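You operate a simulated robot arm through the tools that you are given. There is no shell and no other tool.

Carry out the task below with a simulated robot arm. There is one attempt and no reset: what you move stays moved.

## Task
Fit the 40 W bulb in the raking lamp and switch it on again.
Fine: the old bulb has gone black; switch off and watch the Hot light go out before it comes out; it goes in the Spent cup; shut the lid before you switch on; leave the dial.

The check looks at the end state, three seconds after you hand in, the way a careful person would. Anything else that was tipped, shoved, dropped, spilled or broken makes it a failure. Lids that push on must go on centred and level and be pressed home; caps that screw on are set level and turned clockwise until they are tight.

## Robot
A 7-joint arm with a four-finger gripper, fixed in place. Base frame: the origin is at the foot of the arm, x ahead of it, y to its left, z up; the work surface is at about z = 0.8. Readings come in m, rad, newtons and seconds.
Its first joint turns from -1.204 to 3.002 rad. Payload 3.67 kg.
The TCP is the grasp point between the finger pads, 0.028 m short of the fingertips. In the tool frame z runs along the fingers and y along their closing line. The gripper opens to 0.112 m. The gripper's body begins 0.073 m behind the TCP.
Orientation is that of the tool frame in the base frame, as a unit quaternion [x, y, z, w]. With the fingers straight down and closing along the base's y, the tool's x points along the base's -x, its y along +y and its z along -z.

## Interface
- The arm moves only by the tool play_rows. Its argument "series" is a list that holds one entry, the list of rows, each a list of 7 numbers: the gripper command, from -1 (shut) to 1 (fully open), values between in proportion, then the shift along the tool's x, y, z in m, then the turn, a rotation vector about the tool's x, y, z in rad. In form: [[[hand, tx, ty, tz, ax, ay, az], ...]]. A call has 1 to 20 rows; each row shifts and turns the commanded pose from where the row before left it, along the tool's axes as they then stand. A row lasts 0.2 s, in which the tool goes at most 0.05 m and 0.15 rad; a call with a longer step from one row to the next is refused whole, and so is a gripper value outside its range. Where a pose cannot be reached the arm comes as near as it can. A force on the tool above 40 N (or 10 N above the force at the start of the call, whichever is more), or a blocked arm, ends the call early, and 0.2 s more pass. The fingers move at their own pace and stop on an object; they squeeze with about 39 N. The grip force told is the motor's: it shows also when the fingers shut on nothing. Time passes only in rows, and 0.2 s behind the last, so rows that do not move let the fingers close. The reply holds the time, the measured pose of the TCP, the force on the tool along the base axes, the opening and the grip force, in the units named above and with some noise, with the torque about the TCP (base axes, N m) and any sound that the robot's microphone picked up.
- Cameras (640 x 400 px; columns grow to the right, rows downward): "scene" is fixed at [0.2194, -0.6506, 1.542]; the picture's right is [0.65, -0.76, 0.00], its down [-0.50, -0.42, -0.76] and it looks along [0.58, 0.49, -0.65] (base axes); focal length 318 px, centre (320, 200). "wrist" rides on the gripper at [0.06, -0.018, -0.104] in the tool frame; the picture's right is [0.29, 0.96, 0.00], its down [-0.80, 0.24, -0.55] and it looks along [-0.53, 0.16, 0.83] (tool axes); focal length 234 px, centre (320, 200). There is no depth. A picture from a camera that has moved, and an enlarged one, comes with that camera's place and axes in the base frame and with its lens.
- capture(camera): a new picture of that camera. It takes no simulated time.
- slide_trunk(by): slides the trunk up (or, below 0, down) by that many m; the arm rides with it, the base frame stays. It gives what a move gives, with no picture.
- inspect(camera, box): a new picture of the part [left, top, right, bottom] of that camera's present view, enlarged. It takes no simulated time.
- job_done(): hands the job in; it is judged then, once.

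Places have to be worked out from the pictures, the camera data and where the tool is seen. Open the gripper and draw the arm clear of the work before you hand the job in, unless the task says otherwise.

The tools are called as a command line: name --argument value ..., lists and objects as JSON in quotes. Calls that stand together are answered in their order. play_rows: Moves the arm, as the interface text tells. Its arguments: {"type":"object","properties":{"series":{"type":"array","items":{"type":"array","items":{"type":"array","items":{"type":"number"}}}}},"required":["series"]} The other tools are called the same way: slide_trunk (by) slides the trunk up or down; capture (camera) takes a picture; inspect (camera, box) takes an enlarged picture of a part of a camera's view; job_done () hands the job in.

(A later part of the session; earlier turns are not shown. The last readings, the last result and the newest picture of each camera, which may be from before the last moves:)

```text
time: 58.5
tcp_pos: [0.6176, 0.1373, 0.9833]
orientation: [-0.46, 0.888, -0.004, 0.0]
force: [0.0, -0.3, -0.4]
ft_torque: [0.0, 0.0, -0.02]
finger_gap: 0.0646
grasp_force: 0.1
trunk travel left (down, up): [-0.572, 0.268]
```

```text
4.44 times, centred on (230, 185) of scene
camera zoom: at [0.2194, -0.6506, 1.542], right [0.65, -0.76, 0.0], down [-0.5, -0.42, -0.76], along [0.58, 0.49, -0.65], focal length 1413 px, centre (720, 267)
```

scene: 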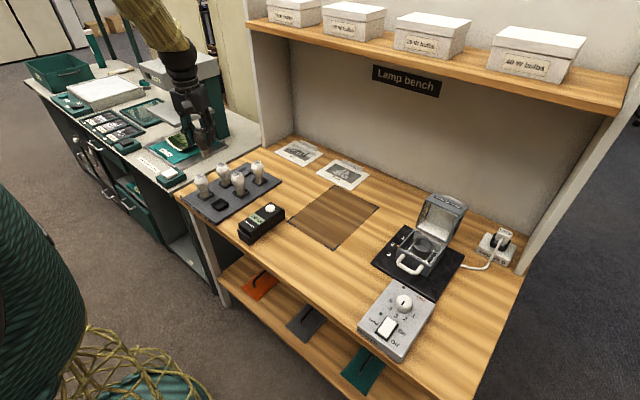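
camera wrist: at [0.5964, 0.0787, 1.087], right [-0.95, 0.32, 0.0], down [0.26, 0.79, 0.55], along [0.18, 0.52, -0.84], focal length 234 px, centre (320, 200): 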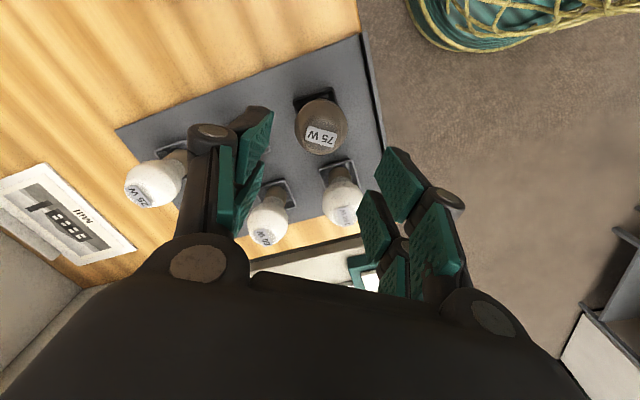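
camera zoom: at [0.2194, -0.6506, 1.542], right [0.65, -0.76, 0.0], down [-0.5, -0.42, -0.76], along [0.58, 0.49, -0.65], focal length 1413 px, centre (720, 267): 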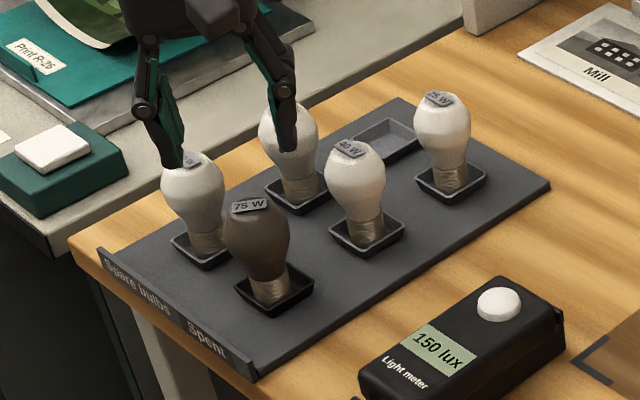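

Calibrated on the spent bulb, the 40 W bulb is at ≈(0.709, 0.137), same height. I move over it at this height.

play_rows --series '[[[0.15, -0.0264, -0.0375, 0, 0, 0, 0], [0.15, -0.0264, -0.0375, 0, 0, 0, 0], [0.15, 0, 0, 0, 0, 0, 0]]]'

capture --camera "wrist"

inspect --camera "scene" --box '[170, 140, 290, 230]'

```text
time: 59.3
tcp_pos: [0.7075, 0.1364, 0.9835]
orientation: [-0.46, 0.888, -0.004, 0.0]
force: [0.3, -1.1, -0.5]
ft_torque: [-0.02, -0.03, 0.0]
finger_gap: 0.0644
grasp_force: 0.1
trunk travel left (down, up): [-0.572, 0.268]
```

```text
taken
camera wrist: at [0.6863, 0.0778, 1.0884], right [-0.95, 0.32, -0.01], down [0.26, 0.79, 0.55], along [0.18, 0.52, -0.83], focal length 234 px, centre (320, 200)
```

wrist: 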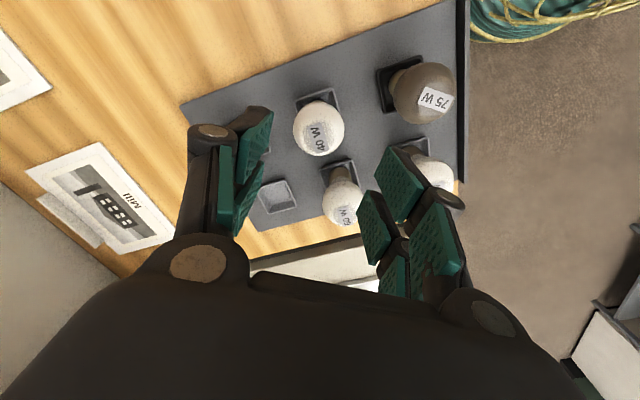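

```text
4.44 times, centred on (230, 185) of scene
camera zoom: at [0.2194, -0.6506, 1.542], right [0.65, -0.76, 0.0], down [-0.5, -0.42, -0.76], along [0.58, 0.49, -0.65], focal length 1413 px, centre (720, 267)
```

zoom: 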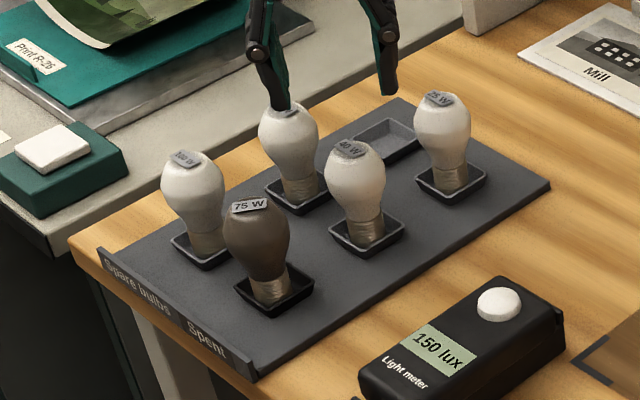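

The 40 W label appears just where the spent bulb's did — aligned. Lower by the trunk around it.

slide_trunk --by -0.06

slide_trunk --by -0.038

inspect --camera "wrist" --box '[200, 50, 450, 250]'

inspect --camera "scene" --box '[190, 145, 290, 225]'

```text
time: 60.3
tcp_pos: [0.7071, 0.1372, 0.9242]
orientation: [-0.46, 0.888, -0.003, 0.0]
force: [-0.3, 0.6, 0.0]
ft_torque: [0.02, -0.01, 0.02]
finger_gap: 0.0649
grasp_force: 0.0
trunk travel left (down, up): [-0.511, 0.328]
```

```text
time: 61.1
tcp_pos: [0.7088, 0.1366, 0.8857]
orientation: [-0.46, 0.888, -0.003, -0.001]
force: [-0.4, 0.7, -0.4]
ft_torque: [0.03, -0.01, 0.01]
finger_gap: 0.0645
grasp_force: 0.0
trunk travel left (down, up): [-0.474, 0.366]
```

```text
2.00 times, centred on (325, 150) of wrist
camera zoom: at [0.6862, 0.0779, 0.9902], right [-0.95, 0.32, 0.0], down [0.26, 0.79, 0.55], along [0.18, 0.52, -0.83], focal length 468 px, centre (310, 300)
```

zoom: 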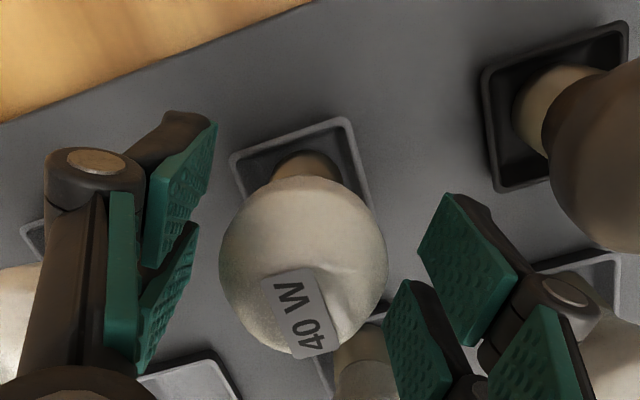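

```text
5.00 times, centred on (240, 185) of scene
camera zoom: at [0.2194, -0.6506, 1.542], right [0.65, -0.76, 0.0], down [-0.5, -0.42, -0.76], along [0.58, 0.49, -0.65], focal length 1589 px, centre (720, 275)
```

zoom: 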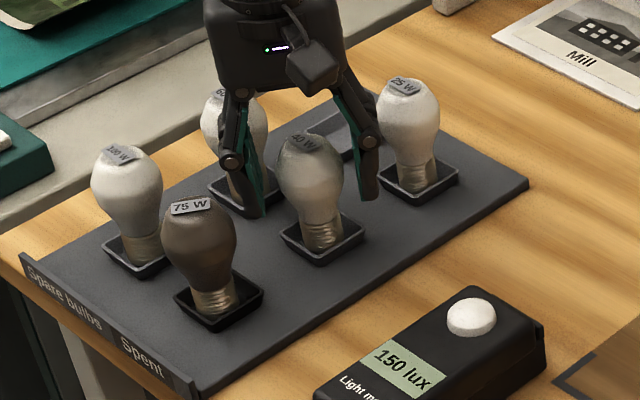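

Bulb is ~2 mm toward the left pad; I nudge by that and close on it.

play_rows --series '[[[0.0, 0, -0.0018, 0, 0, 0, 0], [-0.15, 0, 0, 0, 0, 0, 0], [-0.25, 0, 0, 0, 0, 0, 0], [-0.4, 0, 0, 0, 0, 0, 0], [-0.4, 0, 0, 0, 0, 0, 0]]]'

inspect --camera "wrist" --box '[200, 50, 450, 250]'

```text
time: 62.3
tcp_pos: [0.7107, 0.1344, 0.8868]
orientation: [-0.461, 0.887, -0.003, 0.0]
force: [-1.2, 1.1, 1.2]
ft_torque: [0.0, -0.02, 0.02]
finger_gap: 0.0422
grasp_force: 38.7
trunk travel left (down, up): [-0.474, 0.366]
```

```text
2.00 times, centred on (325, 150) of wrist
camera zoom: at [0.6883, 0.0772, 0.9904], right [-0.95, 0.32, 0.0], down [0.26, 0.79, 0.55], along [0.18, 0.52, -0.83], focal length 468 px, centre (310, 300)
```

zoom: 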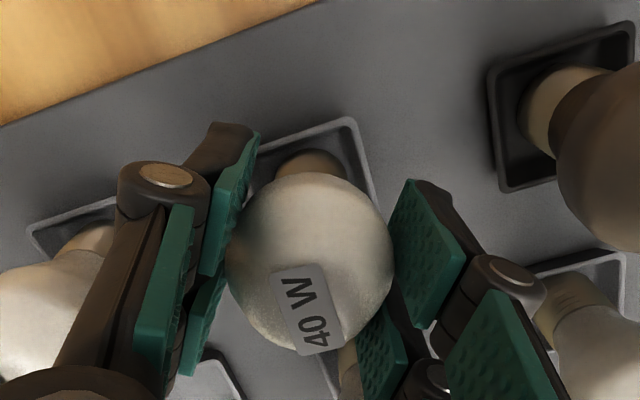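

Gripped at 42 mm. I lift by the trunk (restoring its original height), checking the bulb comes free.

slide_trunk --by 0.03

slide_trunk --by 0.171

inspect --camera "scene" --box '[170, 105, 310, 225]'

```text
time: 63.1
tcp_pos: [0.7102, 0.1345, 0.9143]
orientation: [-0.46, 0.888, -0.003, 0.0]
force: [0.1, -0.2, -0.2]
ft_torque: [-0.01, 0.0, -0.04]
finger_gap: 0.0422
grasp_force: 39.0
trunk travel left (down, up): [-0.503, 0.336]
```

```text
time: 65.0
tcp_pos: [0.7107, 0.1359, 1.0859]
orientation: [-0.46, 0.888, -0.003, -0.001]
force: [0.4, 0.3, -1.4]
ft_torque: [-0.02, -0.01, 0.0]
finger_gap: 0.042
grasp_force: 39.3
trunk travel left (down, up): [-0.674, 0.165]
```

```text
3.33 times, centred on (240, 165) of scene
camera zoom: at [0.2194, -0.6506, 1.542], right [0.65, -0.76, 0.0], down [-0.5, -0.42, -0.76], along [0.58, 0.49, -0.65], focal length 1060 px, centre (587, 317)
```

zoom: 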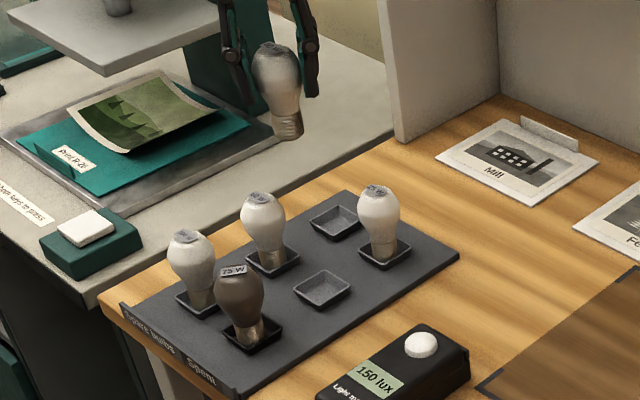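

The 40 W bulb is in hand. I carry it to the right at this height, then restore the yaw.

play_rows --series '[[[-0.4, 0.0387, -0.0287, 0, 0, 0, 0], [-0.4, 0.0387, -0.0287, 0, 0, 0, 0], [-0.4, 0.0387, -0.0287, 0, 0, 0, 0], [-0.4, 0.0387, -0.0287, 0, 0, 0, 0], [-0.4, 0.0387, -0.0287, 0, 0, 0, 0], [-0.4, 0.0387, -0.0287, 0, 0, 0, 0], [-0.4, 0.0387, -0.0287, 0, 0, 0, 0], [-0.4, 0.0387, -0.0287, 0, 0, 0, 0], [-0.4, 0, 0, 0, 0, 0, 0.15], [-0.4, 0, 0, 0, 0, 0, 0.15], [-0.4, 0, 0, 0, 0, 0, 0.15], [-0.4, 0, 0, 0, 0, 0, 0.15], [-0.4, 0, 0, 0, 0, 0, 0.15], [-0.4, 0, 0, 0, 0, 0, 0.15], [-0.4, 0, 0, 0, 0, 0, 0.057], [-0.4, 0, 0, 0, 0, 0, 0]]]'

```text
time: 68.4
tcp_pos: [0.7196, -0.2497, 1.0892]
orientation: [0.001, 1.0, -0.001, 0.002]
force: [0.4, 0.2, -0.8]
ft_torque: [0.02, 0.02, 0.0]
finger_gap: 0.0422
grasp_force: 38.7
trunk travel left (down, up): [-0.674, 0.165]
```

Level at yaw 0. Now to above the lamp holder (0.849, -0.4885).

play_rows --series '[[[-0.4, -0.0216, -0.0398, 0, 0, 0, 0], [-0.4, -0.0216, -0.0398, 0, 0, 0, 0], [-0.4, -0.0216, -0.0398, 0, 0, 0, 0], [-0.4, -0.0216, -0.0398, 0, 0, 0, 0], [-0.4, -0.0216, -0.0398, 0, 0, 0, 0], [-0.4, -0.0216, -0.0398, 0, 0, 0, 0], [-0.4, 0, 0, 0.03, 0, 0, 0], [-0.4, 0, 0, 0.03, 0, 0, 0], [-0.4, 0, 0, 0, 0, 0, 0]]]'

inspect --camera "scene" --box '[380, 180, 480, 290]'

inspect --camera "wrist" --box '[200, 20, 450, 250]'

```text
time: 70.4
tcp_pos: [0.8484, -0.4909, 1.0307]
orientation: [0.0, 1.0, -0.002, 0.002]
force: [-0.4, -0.2, -0.6]
ft_torque: [-0.05, 0.03, 0.0]
finger_gap: 0.0423
grasp_force: 38.5
trunk travel left (down, up): [-0.674, 0.165]
```

```text
3.64 times, centred on (430, 235) of scene
camera zoom: at [0.2194, -0.6506, 1.542], right [0.65, -0.76, 0.0], down [-0.5, -0.42, -0.76], along [0.58, 0.49, -0.65], focal length 1156 px, centre (-80, 73)
```

zoom: 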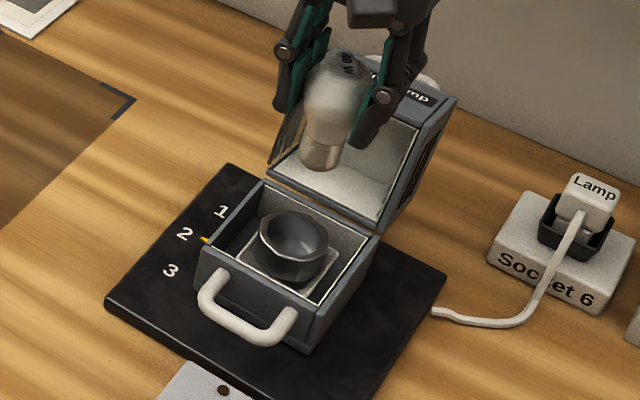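

```text
1.74 times, centred on (325, 135) of wrist
camera zoom: at [0.787, -0.5068, 1.1344], right [-0.29, 0.96, -0.01], down [0.8, 0.24, 0.56], along [0.53, 0.15, -0.83], focal length 407 px, centre (311, 313)
```

zoom: 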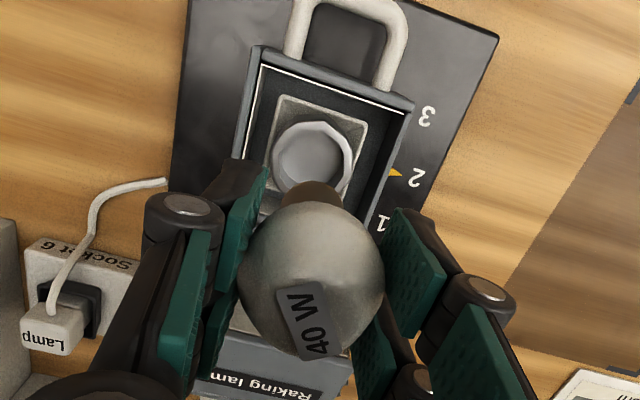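

The holder rim centre is ≈(0.845, -0.491); the bulb base hangs close to it. I descend to just above the rim and check.

play_rows --series '[[[-0.4, 0.001, 0.0005, 0.03, 0, 0, 0], [-0.4, 0, 0, 0.03, 0, 0, 0], [-0.4, 0, 0, 0.01, 0, 0, 0], [-0.4, 0, 0, 0, 0, 0, 0]]]'

inspect --camera "scene" --box '[395, 205, 465, 285]'

inspect --camera "wrist" --box '[220, 20, 430, 230]'

```text
time: 71.4
tcp_pos: [0.8502, -0.4904, 0.9591]
orientation: [-0.001, 1.0, -0.002, 0.001]
force: [-0.5, -0.5, -0.5]
ft_torque: [-0.02, -0.04, 0.02]
finger_gap: 0.0421
grasp_force: 39.4
trunk travel left (down, up): [-0.674, 0.165]
```

```text
5.00 times, centred on (430, 245) of scene
camera zoom: at [0.2194, -0.6506, 1.542], right [0.65, -0.76, 0.0], down [-0.5, -0.42, -0.76], along [0.58, 0.49, -0.65], focal length 1589 px, centre (-230, -25)
```

zoom: 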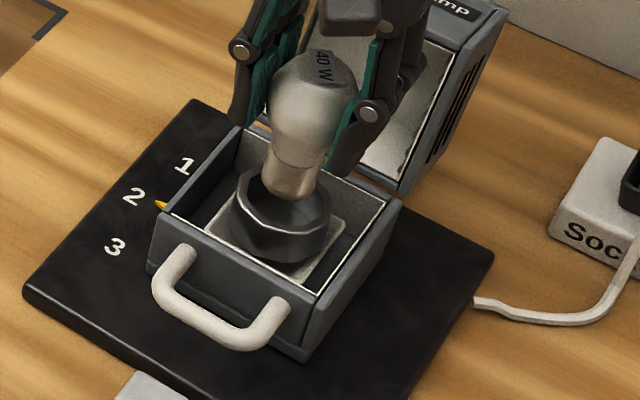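

```text
1.90 times, centred on (325, 125) of wrist
camera zoom: at [0.7878, -0.5061, 1.0642], right [-0.29, 0.96, -0.01], down [0.8, 0.24, 0.56], along [0.53, 0.16, -0.83], focal length 446 px, centre (310, 343)
```

zoom: 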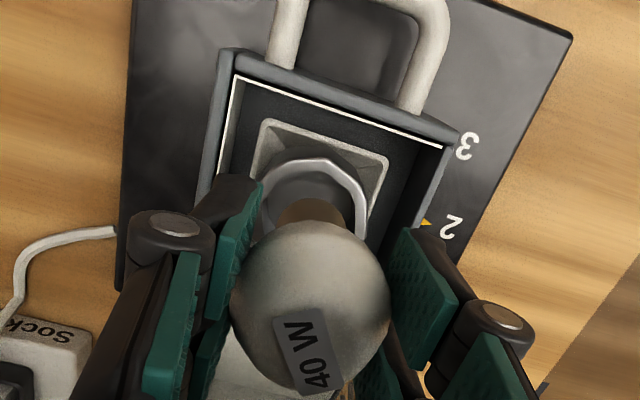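

Nearly centred; a 2 mm shift in +y looks right. I descend slowly into the holder watching side forces.

play_rows --series '[[[-0.4, 0, 0.002, 0.005, 0, 0, 0], [-0.4, 0, 0, 0.007, 0, 0, 0], [-0.4, 0, 0, 0.007, 0, 0, 0], [-0.4, 0, 0, 0.007, 0, 0, 0], [-0.4, 0, 0, 0, 0, 0, 0]]]'

inspect --camera "scene" --box '[395, 205, 465, 285]'

inspect --camera "wrist" --box '[220, 20, 430, 230]'

```text
time: 72.6
tcp_pos: [0.8481, -0.4867, 0.9346]
orientation: [0.001, 1.0, -0.003, 0.002]
force: [0.2, 0.1, -0.4]
ft_torque: [0.04, -0.02, 0.01]
finger_gap: 0.042
grasp_force: 38.8
trunk travel left (down, up): [-0.674, 0.165]
```

```text
5.00 times, centred on (430, 245) of scene
camera zoom: at [0.2194, -0.6506, 1.542], right [0.65, -0.76, 0.0], down [-0.5, -0.42, -0.76], along [0.58, 0.49, -0.65], focal length 1589 px, centre (-230, -25)
```

zoom: 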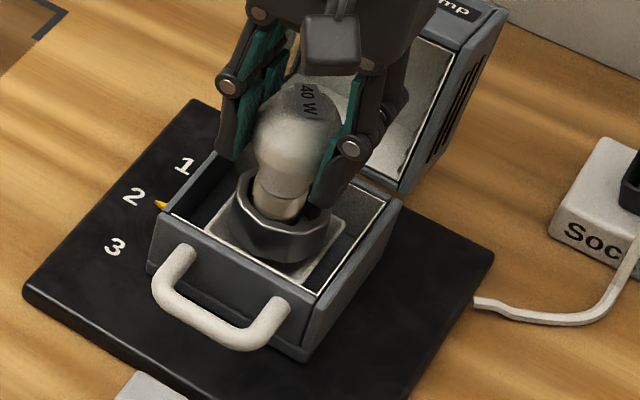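

```text
1.90 times, centred on (325, 125) of wrist
camera zoom: at [0.787, -0.5039, 1.0387], right [-0.29, 0.96, -0.01], down [0.8, 0.24, 0.56], along [0.53, 0.15, -0.83], focal length 446 px, centre (310, 343)
```

zoom: 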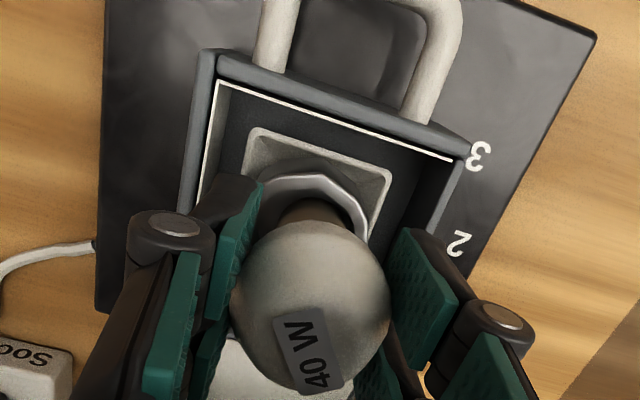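

The base is inside the ring without contact. Continue down to the seating height (~0.910).

play_rows --series '[[[-0.4, 0, 0, 0.006, 0, 0, 0], [-0.4, 0, 0, 0.006, 0, 0, 0], [-0.4, 0, 0, 0.005, 0, 0, 0], [-0.4, 0, 0, 0.003, 0, 0, 0], [-0.4, 0, 0, 0, 0, 0, 0]]]'

```text
time: 73.8
tcp_pos: [0.847, -0.4872, 0.9155]
orientation: [0.0, 1.0, -0.003, 0.002]
force: [0.5, 0.1, -0.6]
ft_torque: [0.01, 0.0, 0.01]
finger_gap: 0.042
grasp_force: 39.4
trunk travel left (down, up): [-0.674, 0.165]
```

play_rows --series '[[[-0.4, 0, 0, 0.002, 0, 0, 0], [-0.4, 0, 0, 0.002, 0, 0, 0], [-0.4, 0, 0, 0.002, 0, 0, 0], [-0.4, 0, 0, 0, 0, 0, 0]]]'

inspect --camera "scene" --box '[395, 205, 465, 285]'

```text
time: 74.8
tcp_pos: [0.849, -0.4867, 0.9082]
orientation: [0.0, 1.0, -0.003, 0.001]
force: [0.0, -0.3, -1.1]
ft_torque: [-0.02, 0.02, -0.01]
finger_gap: 0.0418
grasp_force: 39.2
trunk travel left (down, up): [-0.674, 0.165]
```

```text
5.00 times, centred on (430, 245) of scene
camera zoom: at [0.2194, -0.6506, 1.542], right [0.65, -0.76, 0.0], down [-0.5, -0.42, -0.76], along [0.58, 0.49, -0.65], focal length 1589 px, centre (-230, -25)
```

zoom: 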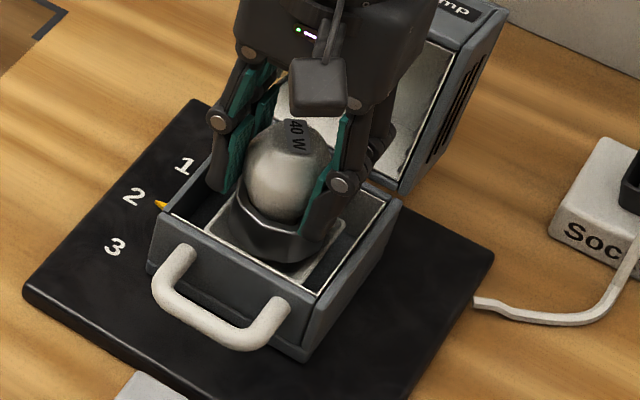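

No contact yet; a few more millimetres with small steps.

play_rows --series '[[[-0.4, 0, 0, 0.0015, 0, 0, 0], [-0.4, 0, 0, 0.0015, 0, 0, 0], [-0.4, 0, 0, 0, 0, 0, 0]]]'

play_rows --series '[[[-0.4, 0, 0, 0.0015, 0, 0, 0], [-0.4, 0, 0, 0.0015, 0, 0, 0], [-0.4, 0, 0, 0, 0, 0, 0]]]'

```text
time: 75.6
tcp_pos: [0.8486, -0.488, 0.9072]
orientation: [0.001, 1.0, -0.004, 0.001]
force: [2.1, -2.9, 15.1]
ft_torque: [-0.17, -0.02, -0.01]
finger_gap: 0.0421
grasp_force: 39.3
trunk travel left (down, up): [-0.674, 0.165]
```

```text
time: 76.4
tcp_pos: [0.8476, -0.4857, 0.9041]
orientation: [0.0, 1.0, -0.003, 0.002]
force: [5.6, -0.4, 20.1]
ft_torque: [-0.01, -0.24, -0.02]
finger_gap: 0.0419
grasp_force: 38.8
trunk travel left (down, up): [-0.674, 0.165]
```

Seated with ~20 N down. I relieve the press a little and open the fingers.

play_rows --series '[[[-0.4, 0, 0, -0.0015, 0, 0, 0], [-0.25, 0, 0, 0, 0, 0, 0], [-0.15, 0, 0, 0, 0, 0, 0], [-0.05, 0, 0, 0, 0, 0, 0], [0.1, 0, 0, 0, 0, 0, 0], [0.1, 0, 0, 0, 0, 0, 0]]]'

inspect --camera "scene" --box '[395, 205, 465, 285]'

inspect --camera "wrist" --box '[200, 30, 450, 250]'

```text
time: 77.8
tcp_pos: [0.8485, -0.4893, 0.9039]
orientation: [0.0, 1.0, -0.002, 0.002]
force: [-0.8, 0.4, 0.5]
ft_torque: [-0.01, 0.02, 0.03]
finger_gap: 0.0615
grasp_force: 0.0
trunk travel left (down, up): [-0.674, 0.165]
```

```text
5.00 times, centred on (430, 245) of scene
camera zoom: at [0.2194, -0.6506, 1.542], right [0.65, -0.76, 0.0], down [-0.5, -0.42, -0.76], along [0.58, 0.49, -0.65], focal length 1589 px, centre (-230, -25)
```

zoom: 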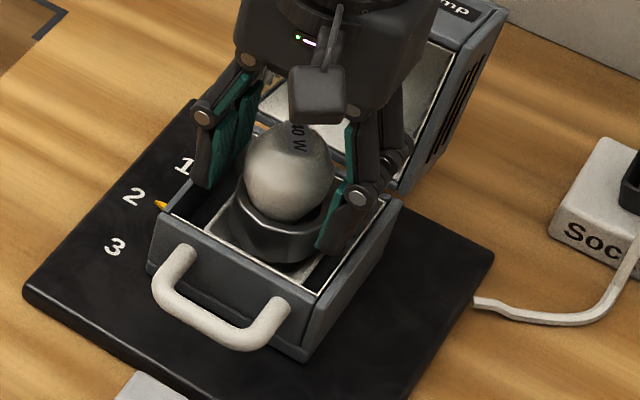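

```text
1.82 times, centred on (325, 140) of wrist
camera zoom: at [0.7865, -0.505, 1.0082], right [-0.29, 0.96, -0.01], down [0.8, 0.24, 0.55], along [0.53, 0.16, -0.83], focal length 426 px, centre (311, 309)
```

zoom: 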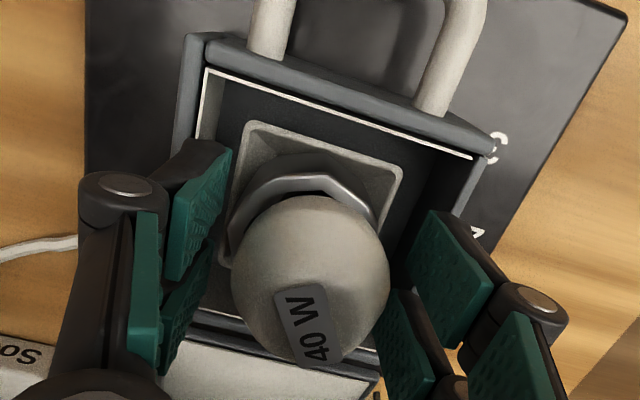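

The 40 W bulb sits in the holder just as the old one did. I rise straight up and check that it's upright.

play_rows --series '[[[0.1, 0, 0, -0.03, 0, 0, 0], [0.1, 0, 0, -0.04, 0, 0, 0], [0.1, 0, 0, -0.04, 0, 0, 0], [0.1, 0.02, 0, -0.03, 0, 0, 0], [0.1, 0.04, 0, 0, 0, 0, 0], [0.1, 0.04, 0, 0, 0, 0, 0]]]'

inspect --camera "scene" --box '[390, 190, 480, 290]'

inspect --camera "wrist" --box '[220, 40, 430, 260]'

```text
time: 79.2
tcp_pos: [0.7473, -0.4854, 1.0453]
orientation: [0.0, 1.0, -0.003, 0.003]
force: [-0.5, 0.1, 0.8]
ft_torque: [0.01, -0.02, 0.02]
finger_gap: 0.0619
grasp_force: 0.1
trunk travel left (down, up): [-0.674, 0.165]
```

```text
4.00 times, centred on (435, 240) of scene
camera zoom: at [0.2194, -0.6506, 1.542], right [0.65, -0.76, 0.0], down [-0.5, -0.42, -0.76], along [0.58, 0.49, -0.65], focal length 1272 px, centre (-140, 40)
```

zoom: 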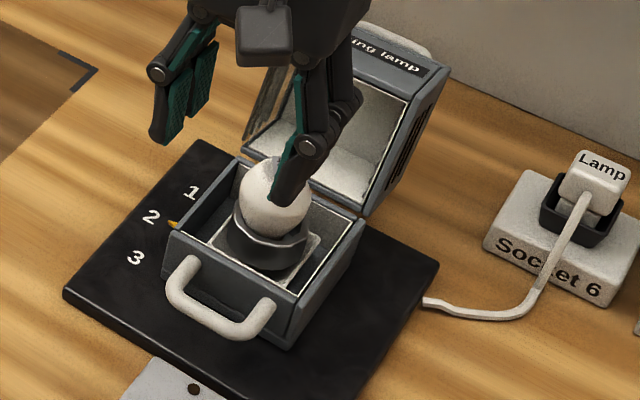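

```text
1.82 times, centred on (325, 150) of wrist
camera zoom: at [0.6853, -0.5026, 1.1495], right [-0.29, 0.96, -0.01], down [0.79, 0.24, 0.56], along [0.53, 0.15, -0.83], focal length 426 px, centre (311, 291)
```

zoom: 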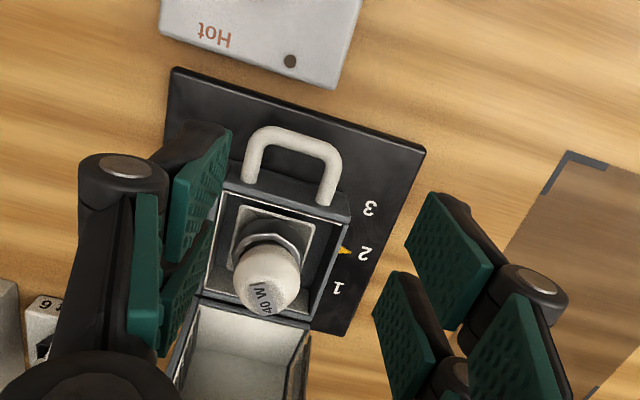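

The new bulb stands upright. To shut the hood I'll straddle it with the fingers across y (hood width ≈92 mm < 112 mm) near its open edge and swing it over. First I open fully, tilt the tool slightly forward for reach, and look at the hood.

play_rows --series '[[[1, 0, 0, 0, 0, -0.15, 0], [1, 0, 0, 0, 0, -0.1, 0], [1, -0.039, 0, -0.0004, 0, 0, 0], [1, -0.039, 0, -0.0004, 0, 0, 0], [1, -0.039, 0, -0.0004, 0, 0, 0], [1, 0, 0, 0, 0, 0, 0]]]'

capture --camera "wrist"

inspect --camera "scene" --box '[390, 170, 490, 280]'

```text
time: 80.6
tcp_pos: [0.8599, -0.4883, 1.076]
orientation: [-0.001, 0.992, -0.003, 0.126]
force: [-0.6, 0.3, 0.5]
ft_torque: [0.02, 0.01, 0.01]
finger_gap: 0.1117
grasp_force: 0.0
trunk travel left (down, up): [-0.674, 0.165]
```

```text
taken
camera wrist: at [0.7739, -0.5054, 1.1616], right [-0.28, 0.96, -0.08], down [0.63, 0.24, 0.73], along [0.72, 0.16, -0.67], focal length 234 px, centre (320, 200)
```

wrist: 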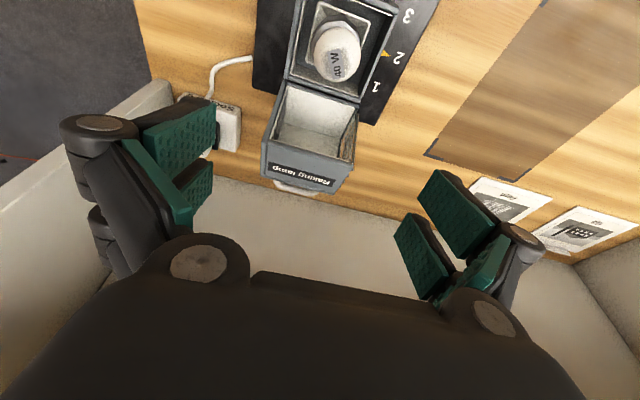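

```text
3.64 times, centred on (440, 225) of scene
camera zoom: at [0.2194, -0.6506, 1.542], right [0.65, -0.76, 0.0], down [-0.5, -0.42, -0.76], along [0.58, 0.49, -0.65], focal length 1156 px, centre (-116, 109)
```

zoom: 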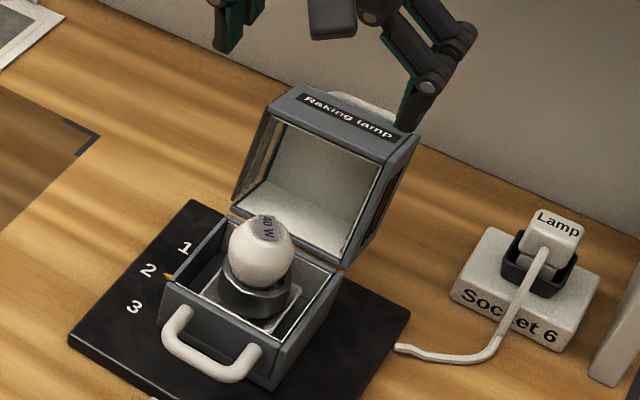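

inspect --camera "wrist" --box '[240, 60, 400, 220]'

```text
2.50 times, centred on (320, 140) of wrist
camera zoom: at [0.7739, -0.5054, 1.1616], right [-0.28, 0.96, -0.08], down [0.63, 0.24, 0.73], along [0.72, 0.16, -0.67], focal length 585 px, centre (320, 350)
```

zoom: 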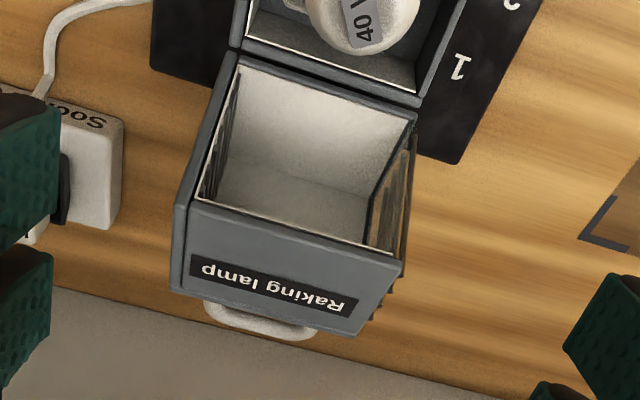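

The hood's free edge is at ≈(0.918, z 0.967). I move to straddle above (0.935, -0.487) and check that the arm really gets there.

play_rows --series '[[[1, -0.032, 0.0006, 0.0267, 0, 0, 0], [1, -0.032, 0.0006, 0.0267, 0, 0, 0], [1, 0, 0, 0, 0, 0, 0]]]'

capture --camera "wrist"

inspect --camera "scene" --box '[390, 170, 490, 280]'

```text
time: 81.4
tcp_pos: [0.9348, -0.4877, 1.0392]
orientation: [0.0, 0.992, -0.003, 0.127]
force: [0.0, 0.0, 0.3]
ft_torque: [0.01, -0.01, 0.0]
finger_gap: 0.112
grasp_force: 0.1
trunk travel left (down, up): [-0.674, 0.165]
```

```text
taken
camera wrist: at [0.849, -0.5044, 1.1259], right [-0.28, 0.96, -0.08], down [0.63, 0.24, 0.74], along [0.72, 0.16, -0.67], focal length 234 px, centre (320, 200)
```

wrist: 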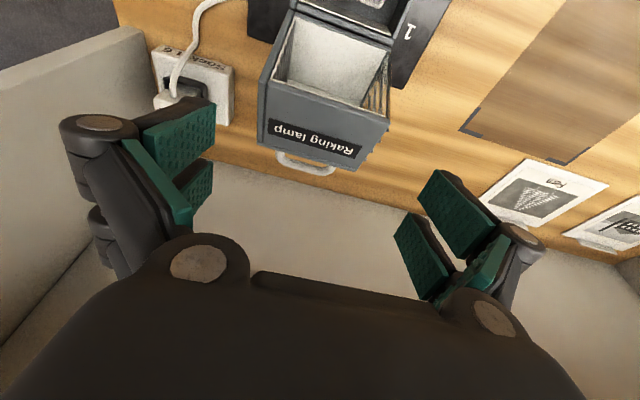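

```text
3.64 times, centred on (440, 225) of scene
camera zoom: at [0.2194, -0.6506, 1.542], right [0.65, -0.76, 0.0], down [-0.5, -0.42, -0.76], along [0.58, 0.49, -0.65], focal length 1156 px, centre (-116, 109)
```

zoom: 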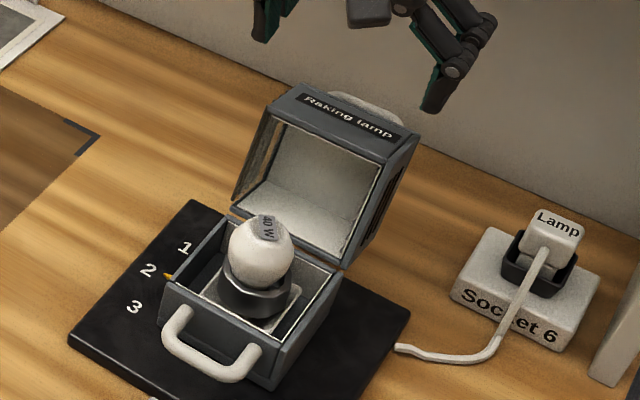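

It reaches, and the hood is centred between the fingers. I descend to straddle the hood sides.

play_rows --series '[[[1, 0.0072, 0, 0.0281, 0, 0, 0], [1, 0.0072, 0, 0.0281, 0, 0, 0], [1, 0.005, 0, 0.0195, 0, 0, 0], [1, 0, 0, 0, 0, 0, 0]]]'

capture --camera "wrist"

inspect --camera "scene" --box '[390, 170, 490, 280]'

```text
time: 82.4
tcp_pos: [0.9352, -0.488, 0.9611]
orientation: [0.0, 0.992, -0.003, 0.126]
force: [1.0, 0.0, 0.0]
ft_torque: [0.01, -0.01, -0.01]
finger_gap: 0.1118
grasp_force: 0.0
trunk travel left (down, up): [-0.674, 0.165]
```

```text
taken
camera wrist: at [0.8497, -0.5041, 1.0464], right [-0.28, 0.96, -0.08], down [0.63, 0.24, 0.73], along [0.72, 0.16, -0.67], focal length 234 px, centre (320, 200)
```

wrist: 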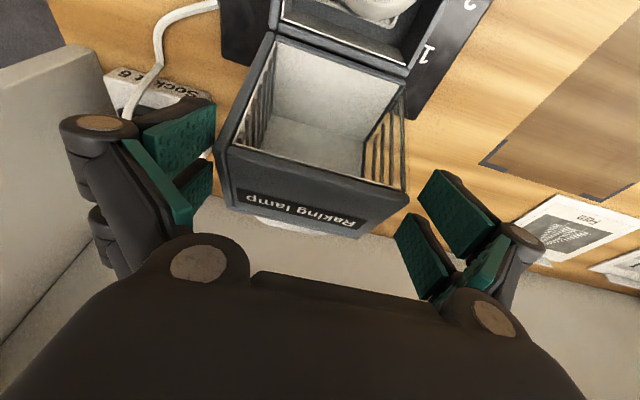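

```text
3.64 times, centred on (440, 225) of scene
camera zoom: at [0.2194, -0.6506, 1.542], right [0.65, -0.76, 0.0], down [-0.5, -0.42, -0.76], along [0.58, 0.49, -0.65], focal length 1156 px, centre (-116, 109)
```

zoom: 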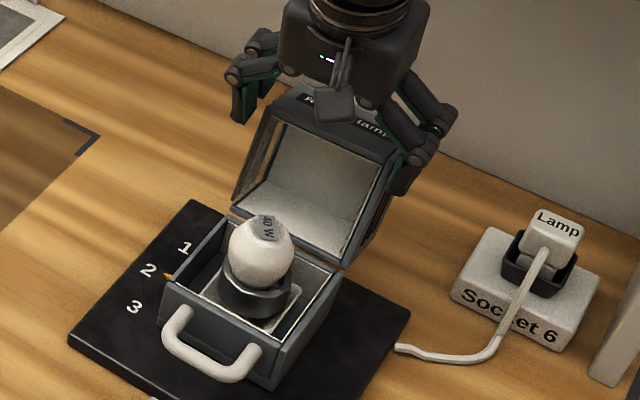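

Fingers straddle both sides with margin. I lower 6 mm more and close gently on the hood's side walls.

play_rows --series '[[[1, 0.0015, 0, 0.0058, 0, 0, 0], [0.8, 0, 0, 0, 0, 0, 0], [0.7, 0, 0, 0, 0, 0, 0], [0.6, 0, 0, 0, 0, 0, 0], [0.5, 0, 0, 0, 0, 0, 0], [0.5, 0, 0, 0, 0, 0, 0]]]'

capture --camera "wrist"

```text
time: 83.8
tcp_pos: [0.9353, -0.4891, 0.9537]
orientation: [0.0, 0.992, -0.004, 0.126]
force: [3.5, -7.6, 3.7]
ft_torque: [-0.83, 0.0, 0.62]
finger_gap: 0.1009
grasp_force: 45.5
trunk travel left (down, up): [-0.674, 0.165]
```

```text
taken
camera wrist: at [0.8506, -0.5048, 1.0405], right [-0.28, 0.96, -0.08], down [0.63, 0.24, 0.73], along [0.72, 0.16, -0.67], focal length 234 px, centre (320, 200)
```

wrist: 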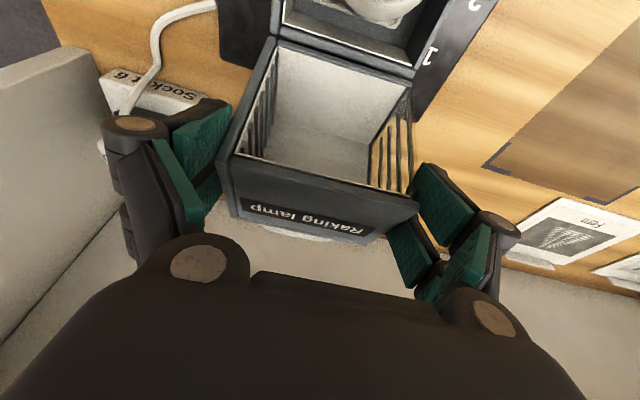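

Hood gripped at 101 mm width. I swing it along the hinge arc, first ~20°, watching forces.

play_rows --series '[[[0.5, 0.0046, 0, -0.004, 0, 0, 0], [0.5, 0.0046, 0, -0.004, 0, 0, 0], [0.5, 0.0052, 0, -0.0032, 0, 0, 0], [0.5, 0.0052, 0, -0.0032, 0, 0, 0]]]'

inspect --camera "scene" --box '[390, 170, 490, 280]'

```text
time: 84.8
tcp_pos: [0.9135, -0.4901, 0.961]
orientation: [0.0, 0.992, -0.002, 0.125]
force: [15.1, -17.0, -6.5]
ft_torque: [-0.11, -1.48, 1.08]
finger_gap: 0.1
grasp_force: 44.9
trunk travel left (down, up): [-0.674, 0.165]
```

```text
3.64 times, centred on (440, 225) of scene
camera zoom: at [0.2194, -0.6506, 1.542], right [0.65, -0.76, 0.0], down [-0.5, -0.42, -0.76], along [0.58, 0.49, -0.65], focal length 1156 px, centre (-116, 109)
```

zoom: 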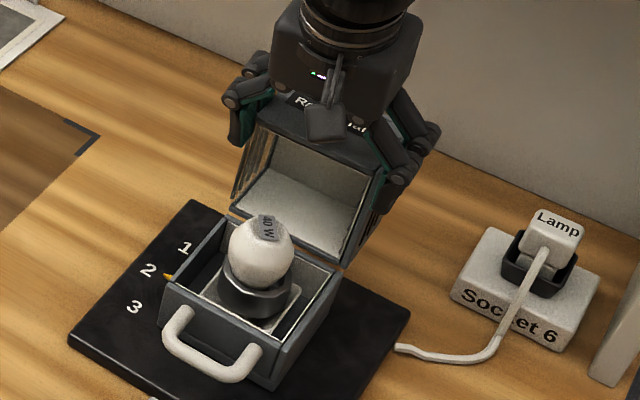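

It's swinging. I correct 1.5 mm toward -y and continue along the arc.

play_rows --series '[[[0.5, 0.0057, -0.001, -0.0022, 0, 0, 0], [0.5, 0.0057, -0.0008, -0.0022, 0, 0, 0], [0.5, 0.006, 0, -0.0012, 0, 0, 0], [0.5, 0.006, 0, -0.0012, 0, 0, 0]]]'

inspect --camera "scene" --box '[390, 170, 490, 280]'

```text
time: 85.8
tcp_pos: [0.8907, -0.4904, 0.9618]
orientation: [0.001, 0.992, -0.001, 0.124]
force: [15.8, -15.0, -8.5]
ft_torque: [0.26, -1.42, 0.64]
finger_gap: 0.0999
grasp_force: 44.6
trunk travel left (down, up): [-0.674, 0.165]
```

```text
3.64 times, centred on (440, 225) of scene
camera zoom: at [0.2194, -0.6506, 1.542], right [0.65, -0.76, 0.0], down [-0.5, -0.42, -0.76], along [0.58, 0.49, -0.65], focal length 1156 px, centre (-116, 109)
```

zoom: 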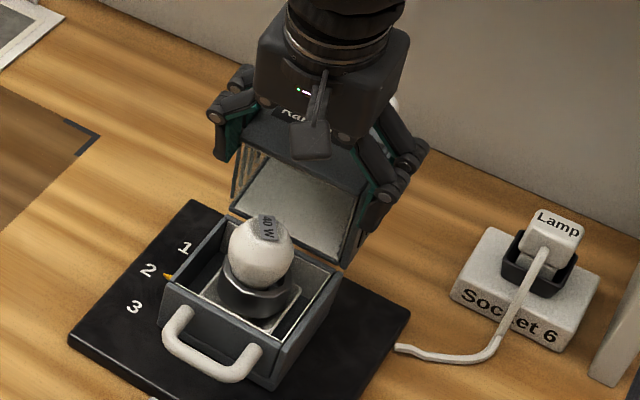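

Continuing the swing.

play_rows --series '[[[0.5, 0.0061, -0.001, -0.0001, 0, 0, 0], [0.5, 0.0061, 0, -0.0001, 0, 0, 0], [0.5, 0.006, 0, 0.0009, 0, 0, 0], [0.5, 0.006, 0, 0.0009, 0, 0, 0]]]'

inspect --camera "scene" --box '[390, 170, 490, 280]'

capture --camera "wrist"

```text
time: 86.8
tcp_pos: [0.8669, -0.4893, 0.9569]
orientation: [0.0, 0.992, -0.002, 0.128]
force: [14.5, -8.2, 7.8]
ft_torque: [0.06, -1.49, 0.18]
finger_gap: 0.0999
grasp_force: 44.9
trunk travel left (down, up): [-0.674, 0.165]
```

```text
3.64 times, centred on (440, 225) of scene
camera zoom: at [0.2194, -0.6506, 1.542], right [0.65, -0.76, 0.0], down [-0.5, -0.42, -0.76], along [0.58, 0.49, -0.65], focal length 1156 px, centre (-116, 109)
```

zoom: 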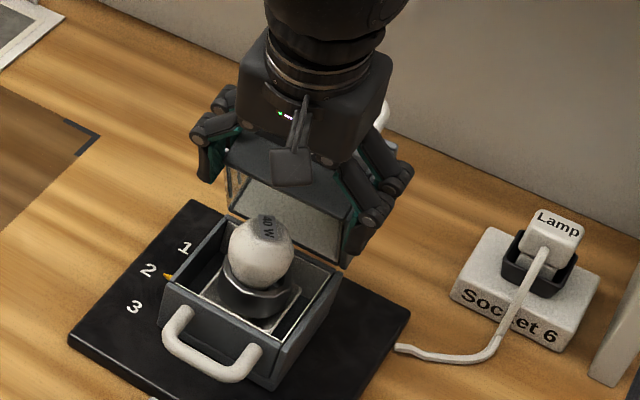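

```text
taken
camera wrist: at [0.7816, -0.5074, 1.0428], right [-0.28, 0.96, -0.08], down [0.63, 0.24, 0.74], along [0.72, 0.16, -0.67], focal length 234 px, centre (320, 200)
```

wrist: 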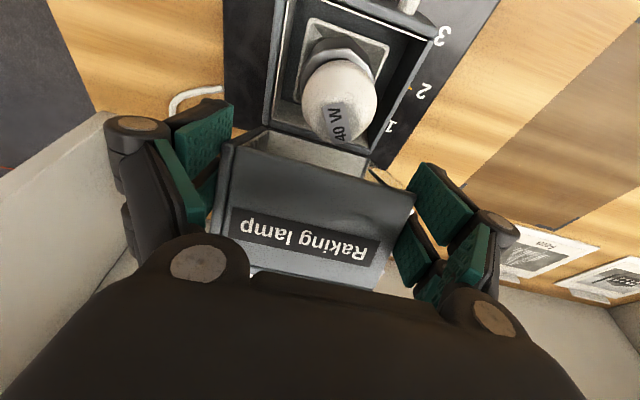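

Past the balance region now; continue downwards along the arc.

play_rows --series '[[[0.5, 0.0058, 0, 0.0018, 0, 0, 0], [0.5, 0.0058, 0, 0.002, 0, 0, 0], [0.5, 0.0054, 0, 0.0029, 0, 0, 0], [0.5, 0.0054, 0, 0.003, 0, 0, 0]]]'

inspect --camera "scene" --box '[390, 170, 490, 280]'

capture --camera "wrist"

```text
time: 87.8
tcp_pos: [0.8443, -0.4901, 0.9424]
orientation: [0.0, 0.992, -0.003, 0.127]
force: [2.8, -8.9, 16.4]
ft_torque: [0.17, -1.19, -0.02]
finger_gap: 0.0998
grasp_force: 44.8
trunk travel left (down, up): [-0.674, 0.165]
```

```text
3.64 times, centred on (440, 225) of scene
camera zoom: at [0.2194, -0.6506, 1.542], right [0.65, -0.76, 0.0], down [-0.5, -0.42, -0.76], along [0.58, 0.49, -0.65], focal length 1156 px, centre (-116, 109)
```

zoom: 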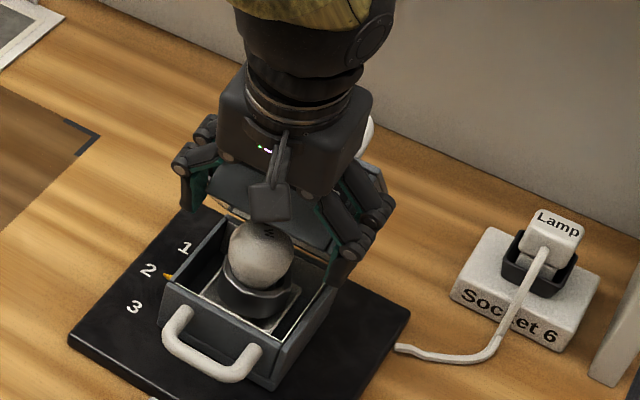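

```text
taken
camera wrist: at [0.7602, -0.5073, 1.0285], right [-0.28, 0.96, -0.08], down [0.63, 0.24, 0.73], along [0.72, 0.16, -0.67], focal length 234 px, centre (320, 200)
```

wrist: 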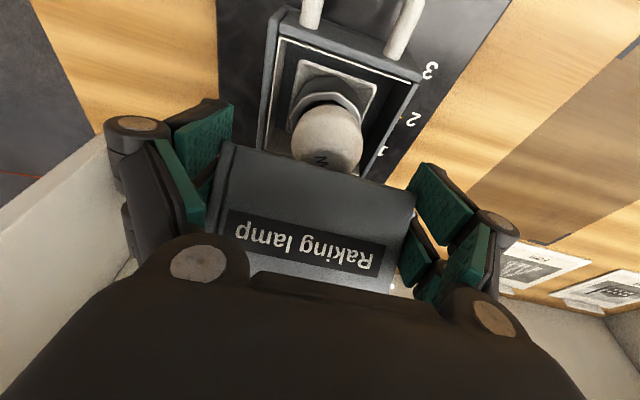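

The hood is ~40° open. So the handle doesn't meet the palm, I now let the tool co-rotate (leaning further back) while following the arc.

play_rows --series '[[[0.5, 0.0056, 0, 0.004, 0, -0.07, 0], [0.5, 0.0058, 0, 0.0036, 0, -0.07, 0], [0.5, 0.0055, 0, 0.0043, 0, -0.07, 0], [0.5, 0.0057, 0, 0.0039, 0, -0.07, 0]]]'

inspect --camera "scene" --box '[390, 170, 490, 280]'

capture --camera "wrist"

```text
time: 88.8
tcp_pos: [0.8313, -0.4898, 0.9151]
orientation: [-0.001, 0.965, -0.002, 0.263]
force: [-3.5, -12.6, -1.5]
ft_torque: [0.09, 0.28, -0.18]
finger_gap: 0.0999
grasp_force: 44.9
trunk travel left (down, up): [-0.674, 0.165]
```

```text
3.64 times, centred on (440, 225) of scene
camera zoom: at [0.2194, -0.6506, 1.542], right [0.65, -0.76, 0.0], down [-0.5, -0.42, -0.76], along [0.58, 0.49, -0.65], focal length 1156 px, centre (-116, 109)
```

zoom: 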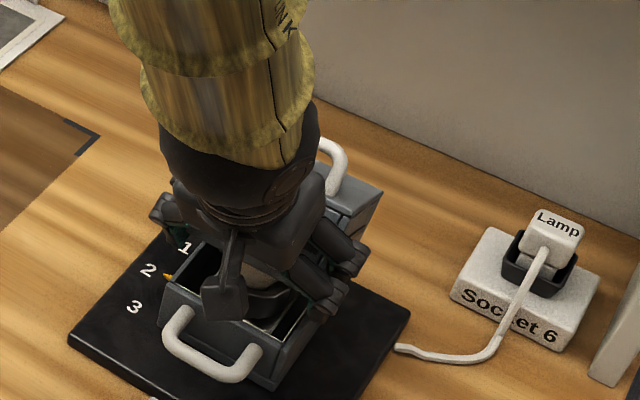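

```text
taken
camera wrist: at [0.7251, -0.5078, 0.9759], right [-0.25, 0.96, -0.15], down [0.41, 0.24, 0.88], along [0.88, 0.16, -0.45], focal length 234 px, centre (320, 200)
```

wrist: 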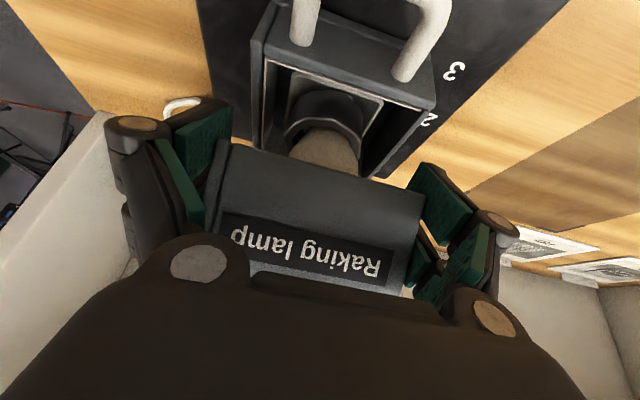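

About 20° left. Continue closing with co-rotation.

play_rows --series '[[[0.5, 0.0048, 0, 0.0042, 0, -0.07, 0], [0.5, 0.0051, 0, 0.0039, 0, -0.07, 0]]]'

inspect --camera "scene" --box '[390, 170, 490, 280]'

capture --camera "wrist"

```text
time: 89.4
tcp_pos: [0.8248, -0.4903, 0.9061]
orientation: [0.001, 0.944, -0.002, 0.329]
force: [-21.3, -6.9, -1.9]
ft_torque: [0.48, 0.98, -0.13]
finger_gap: 0.0999
grasp_force: 45.1
trunk travel left (down, up): [-0.674, 0.165]
```

```text
3.64 times, centred on (440, 225) of scene
camera zoom: at [0.2194, -0.6506, 1.542], right [0.65, -0.76, 0.0], down [-0.5, -0.42, -0.76], along [0.58, 0.49, -0.65], focal length 1156 px, centre (-116, 109)
```

zoom: 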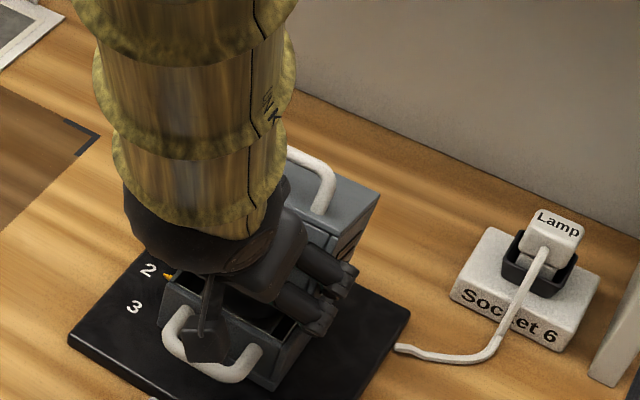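

```text
taken
camera wrist: at [0.7118, -0.5077, 0.9509], right [-0.23, 0.96, -0.18], down [0.28, 0.24, 0.93], along [0.93, 0.16, -0.32], focal length 234 px, centre (320, 200)
```

wrist: 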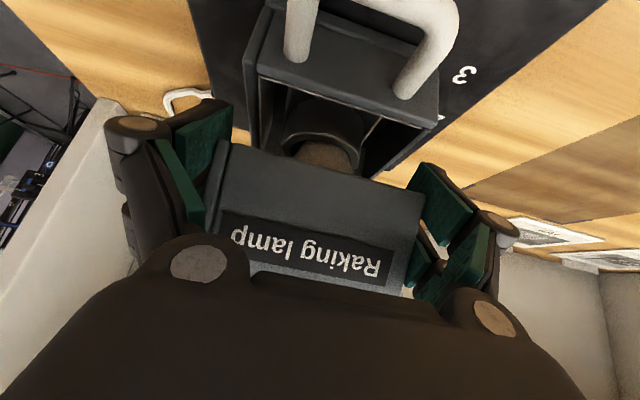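

Nearly shut; Fx -21 N says to ease 3–4 mm toward -x as I finish the last degrees.

play_rows --series '[[[0.5, 0.0063, 0, 0.0032, 0, -0.06, 0], [0.5, 0.0064, 0, 0.0027, 0, -0.06, 0]]]'

inspect --camera "scene" --box '[390, 170, 490, 280]'

capture --camera "wrist"

```text
time: 90.0
tcp_pos: [0.8221, -0.4913, 0.8973]
orientation: [-0.001, 0.921, -0.002, 0.389]
force: [-16.7, -7.3, 11.9]
ft_torque: [0.64, -0.52, -0.19]
finger_gap: 0.0998
grasp_force: 44.7
trunk travel left (down, up): [-0.674, 0.165]
```

```text
3.64 times, centred on (440, 225) of scene
camera zoom: at [0.2194, -0.6506, 1.542], right [0.65, -0.76, 0.0], down [-0.5, -0.42, -0.76], along [0.58, 0.49, -0.65], focal length 1156 px, centre (-116, 109)
```

zoom: 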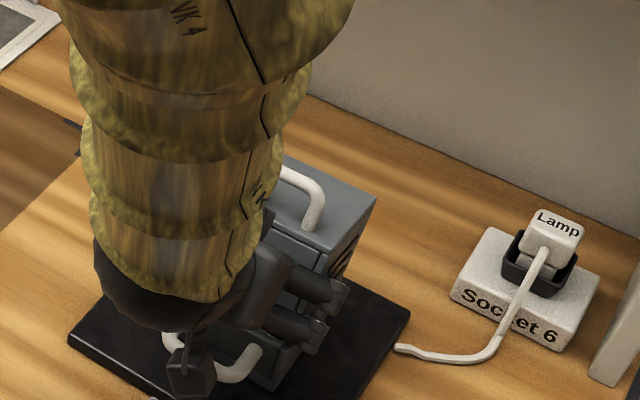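

```text
taken
camera wrist: at [0.7032, -0.5076, 0.9272], right [-0.2, 0.96, -0.21], down [0.16, 0.24, 0.96], along [0.97, 0.16, -0.2], focal length 234 px, centre (320, 200)
```

wrist: 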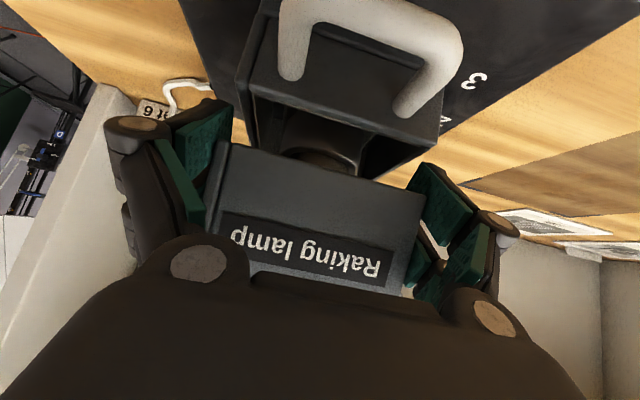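

About 10° remain (gap ~2 cm at the front). Two more rows down.

play_rows --series '[[[0.5, 0.0055, 0, 0.0037, 0, -0.05, 0], [0.5, 0.0058, 0, 0.0034, 0, -0.05, 0]]]'

capture --camera "wrist"

```text
time: 90.6
tcp_pos: [0.8189, -0.4905, 0.8854]
orientation: [-0.001, 0.901, -0.003, 0.434]
force: [0.6, -12.4, 24.5]
ft_torque: [0.08, -0.41, -0.4]
finger_gap: 0.1001
grasp_force: 44.9
trunk travel left (down, up): [-0.674, 0.165]
```

```text
taken
camera wrist: at [0.6994, -0.5078, 0.9023], right [-0.18, 0.96, -0.23], down [0.06, 0.25, 0.97], along [0.98, 0.16, -0.1], focal length 234 px, centre (320, 200)
```

wrist: 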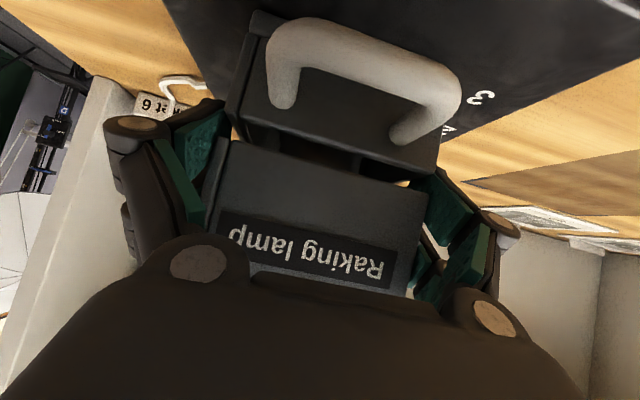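

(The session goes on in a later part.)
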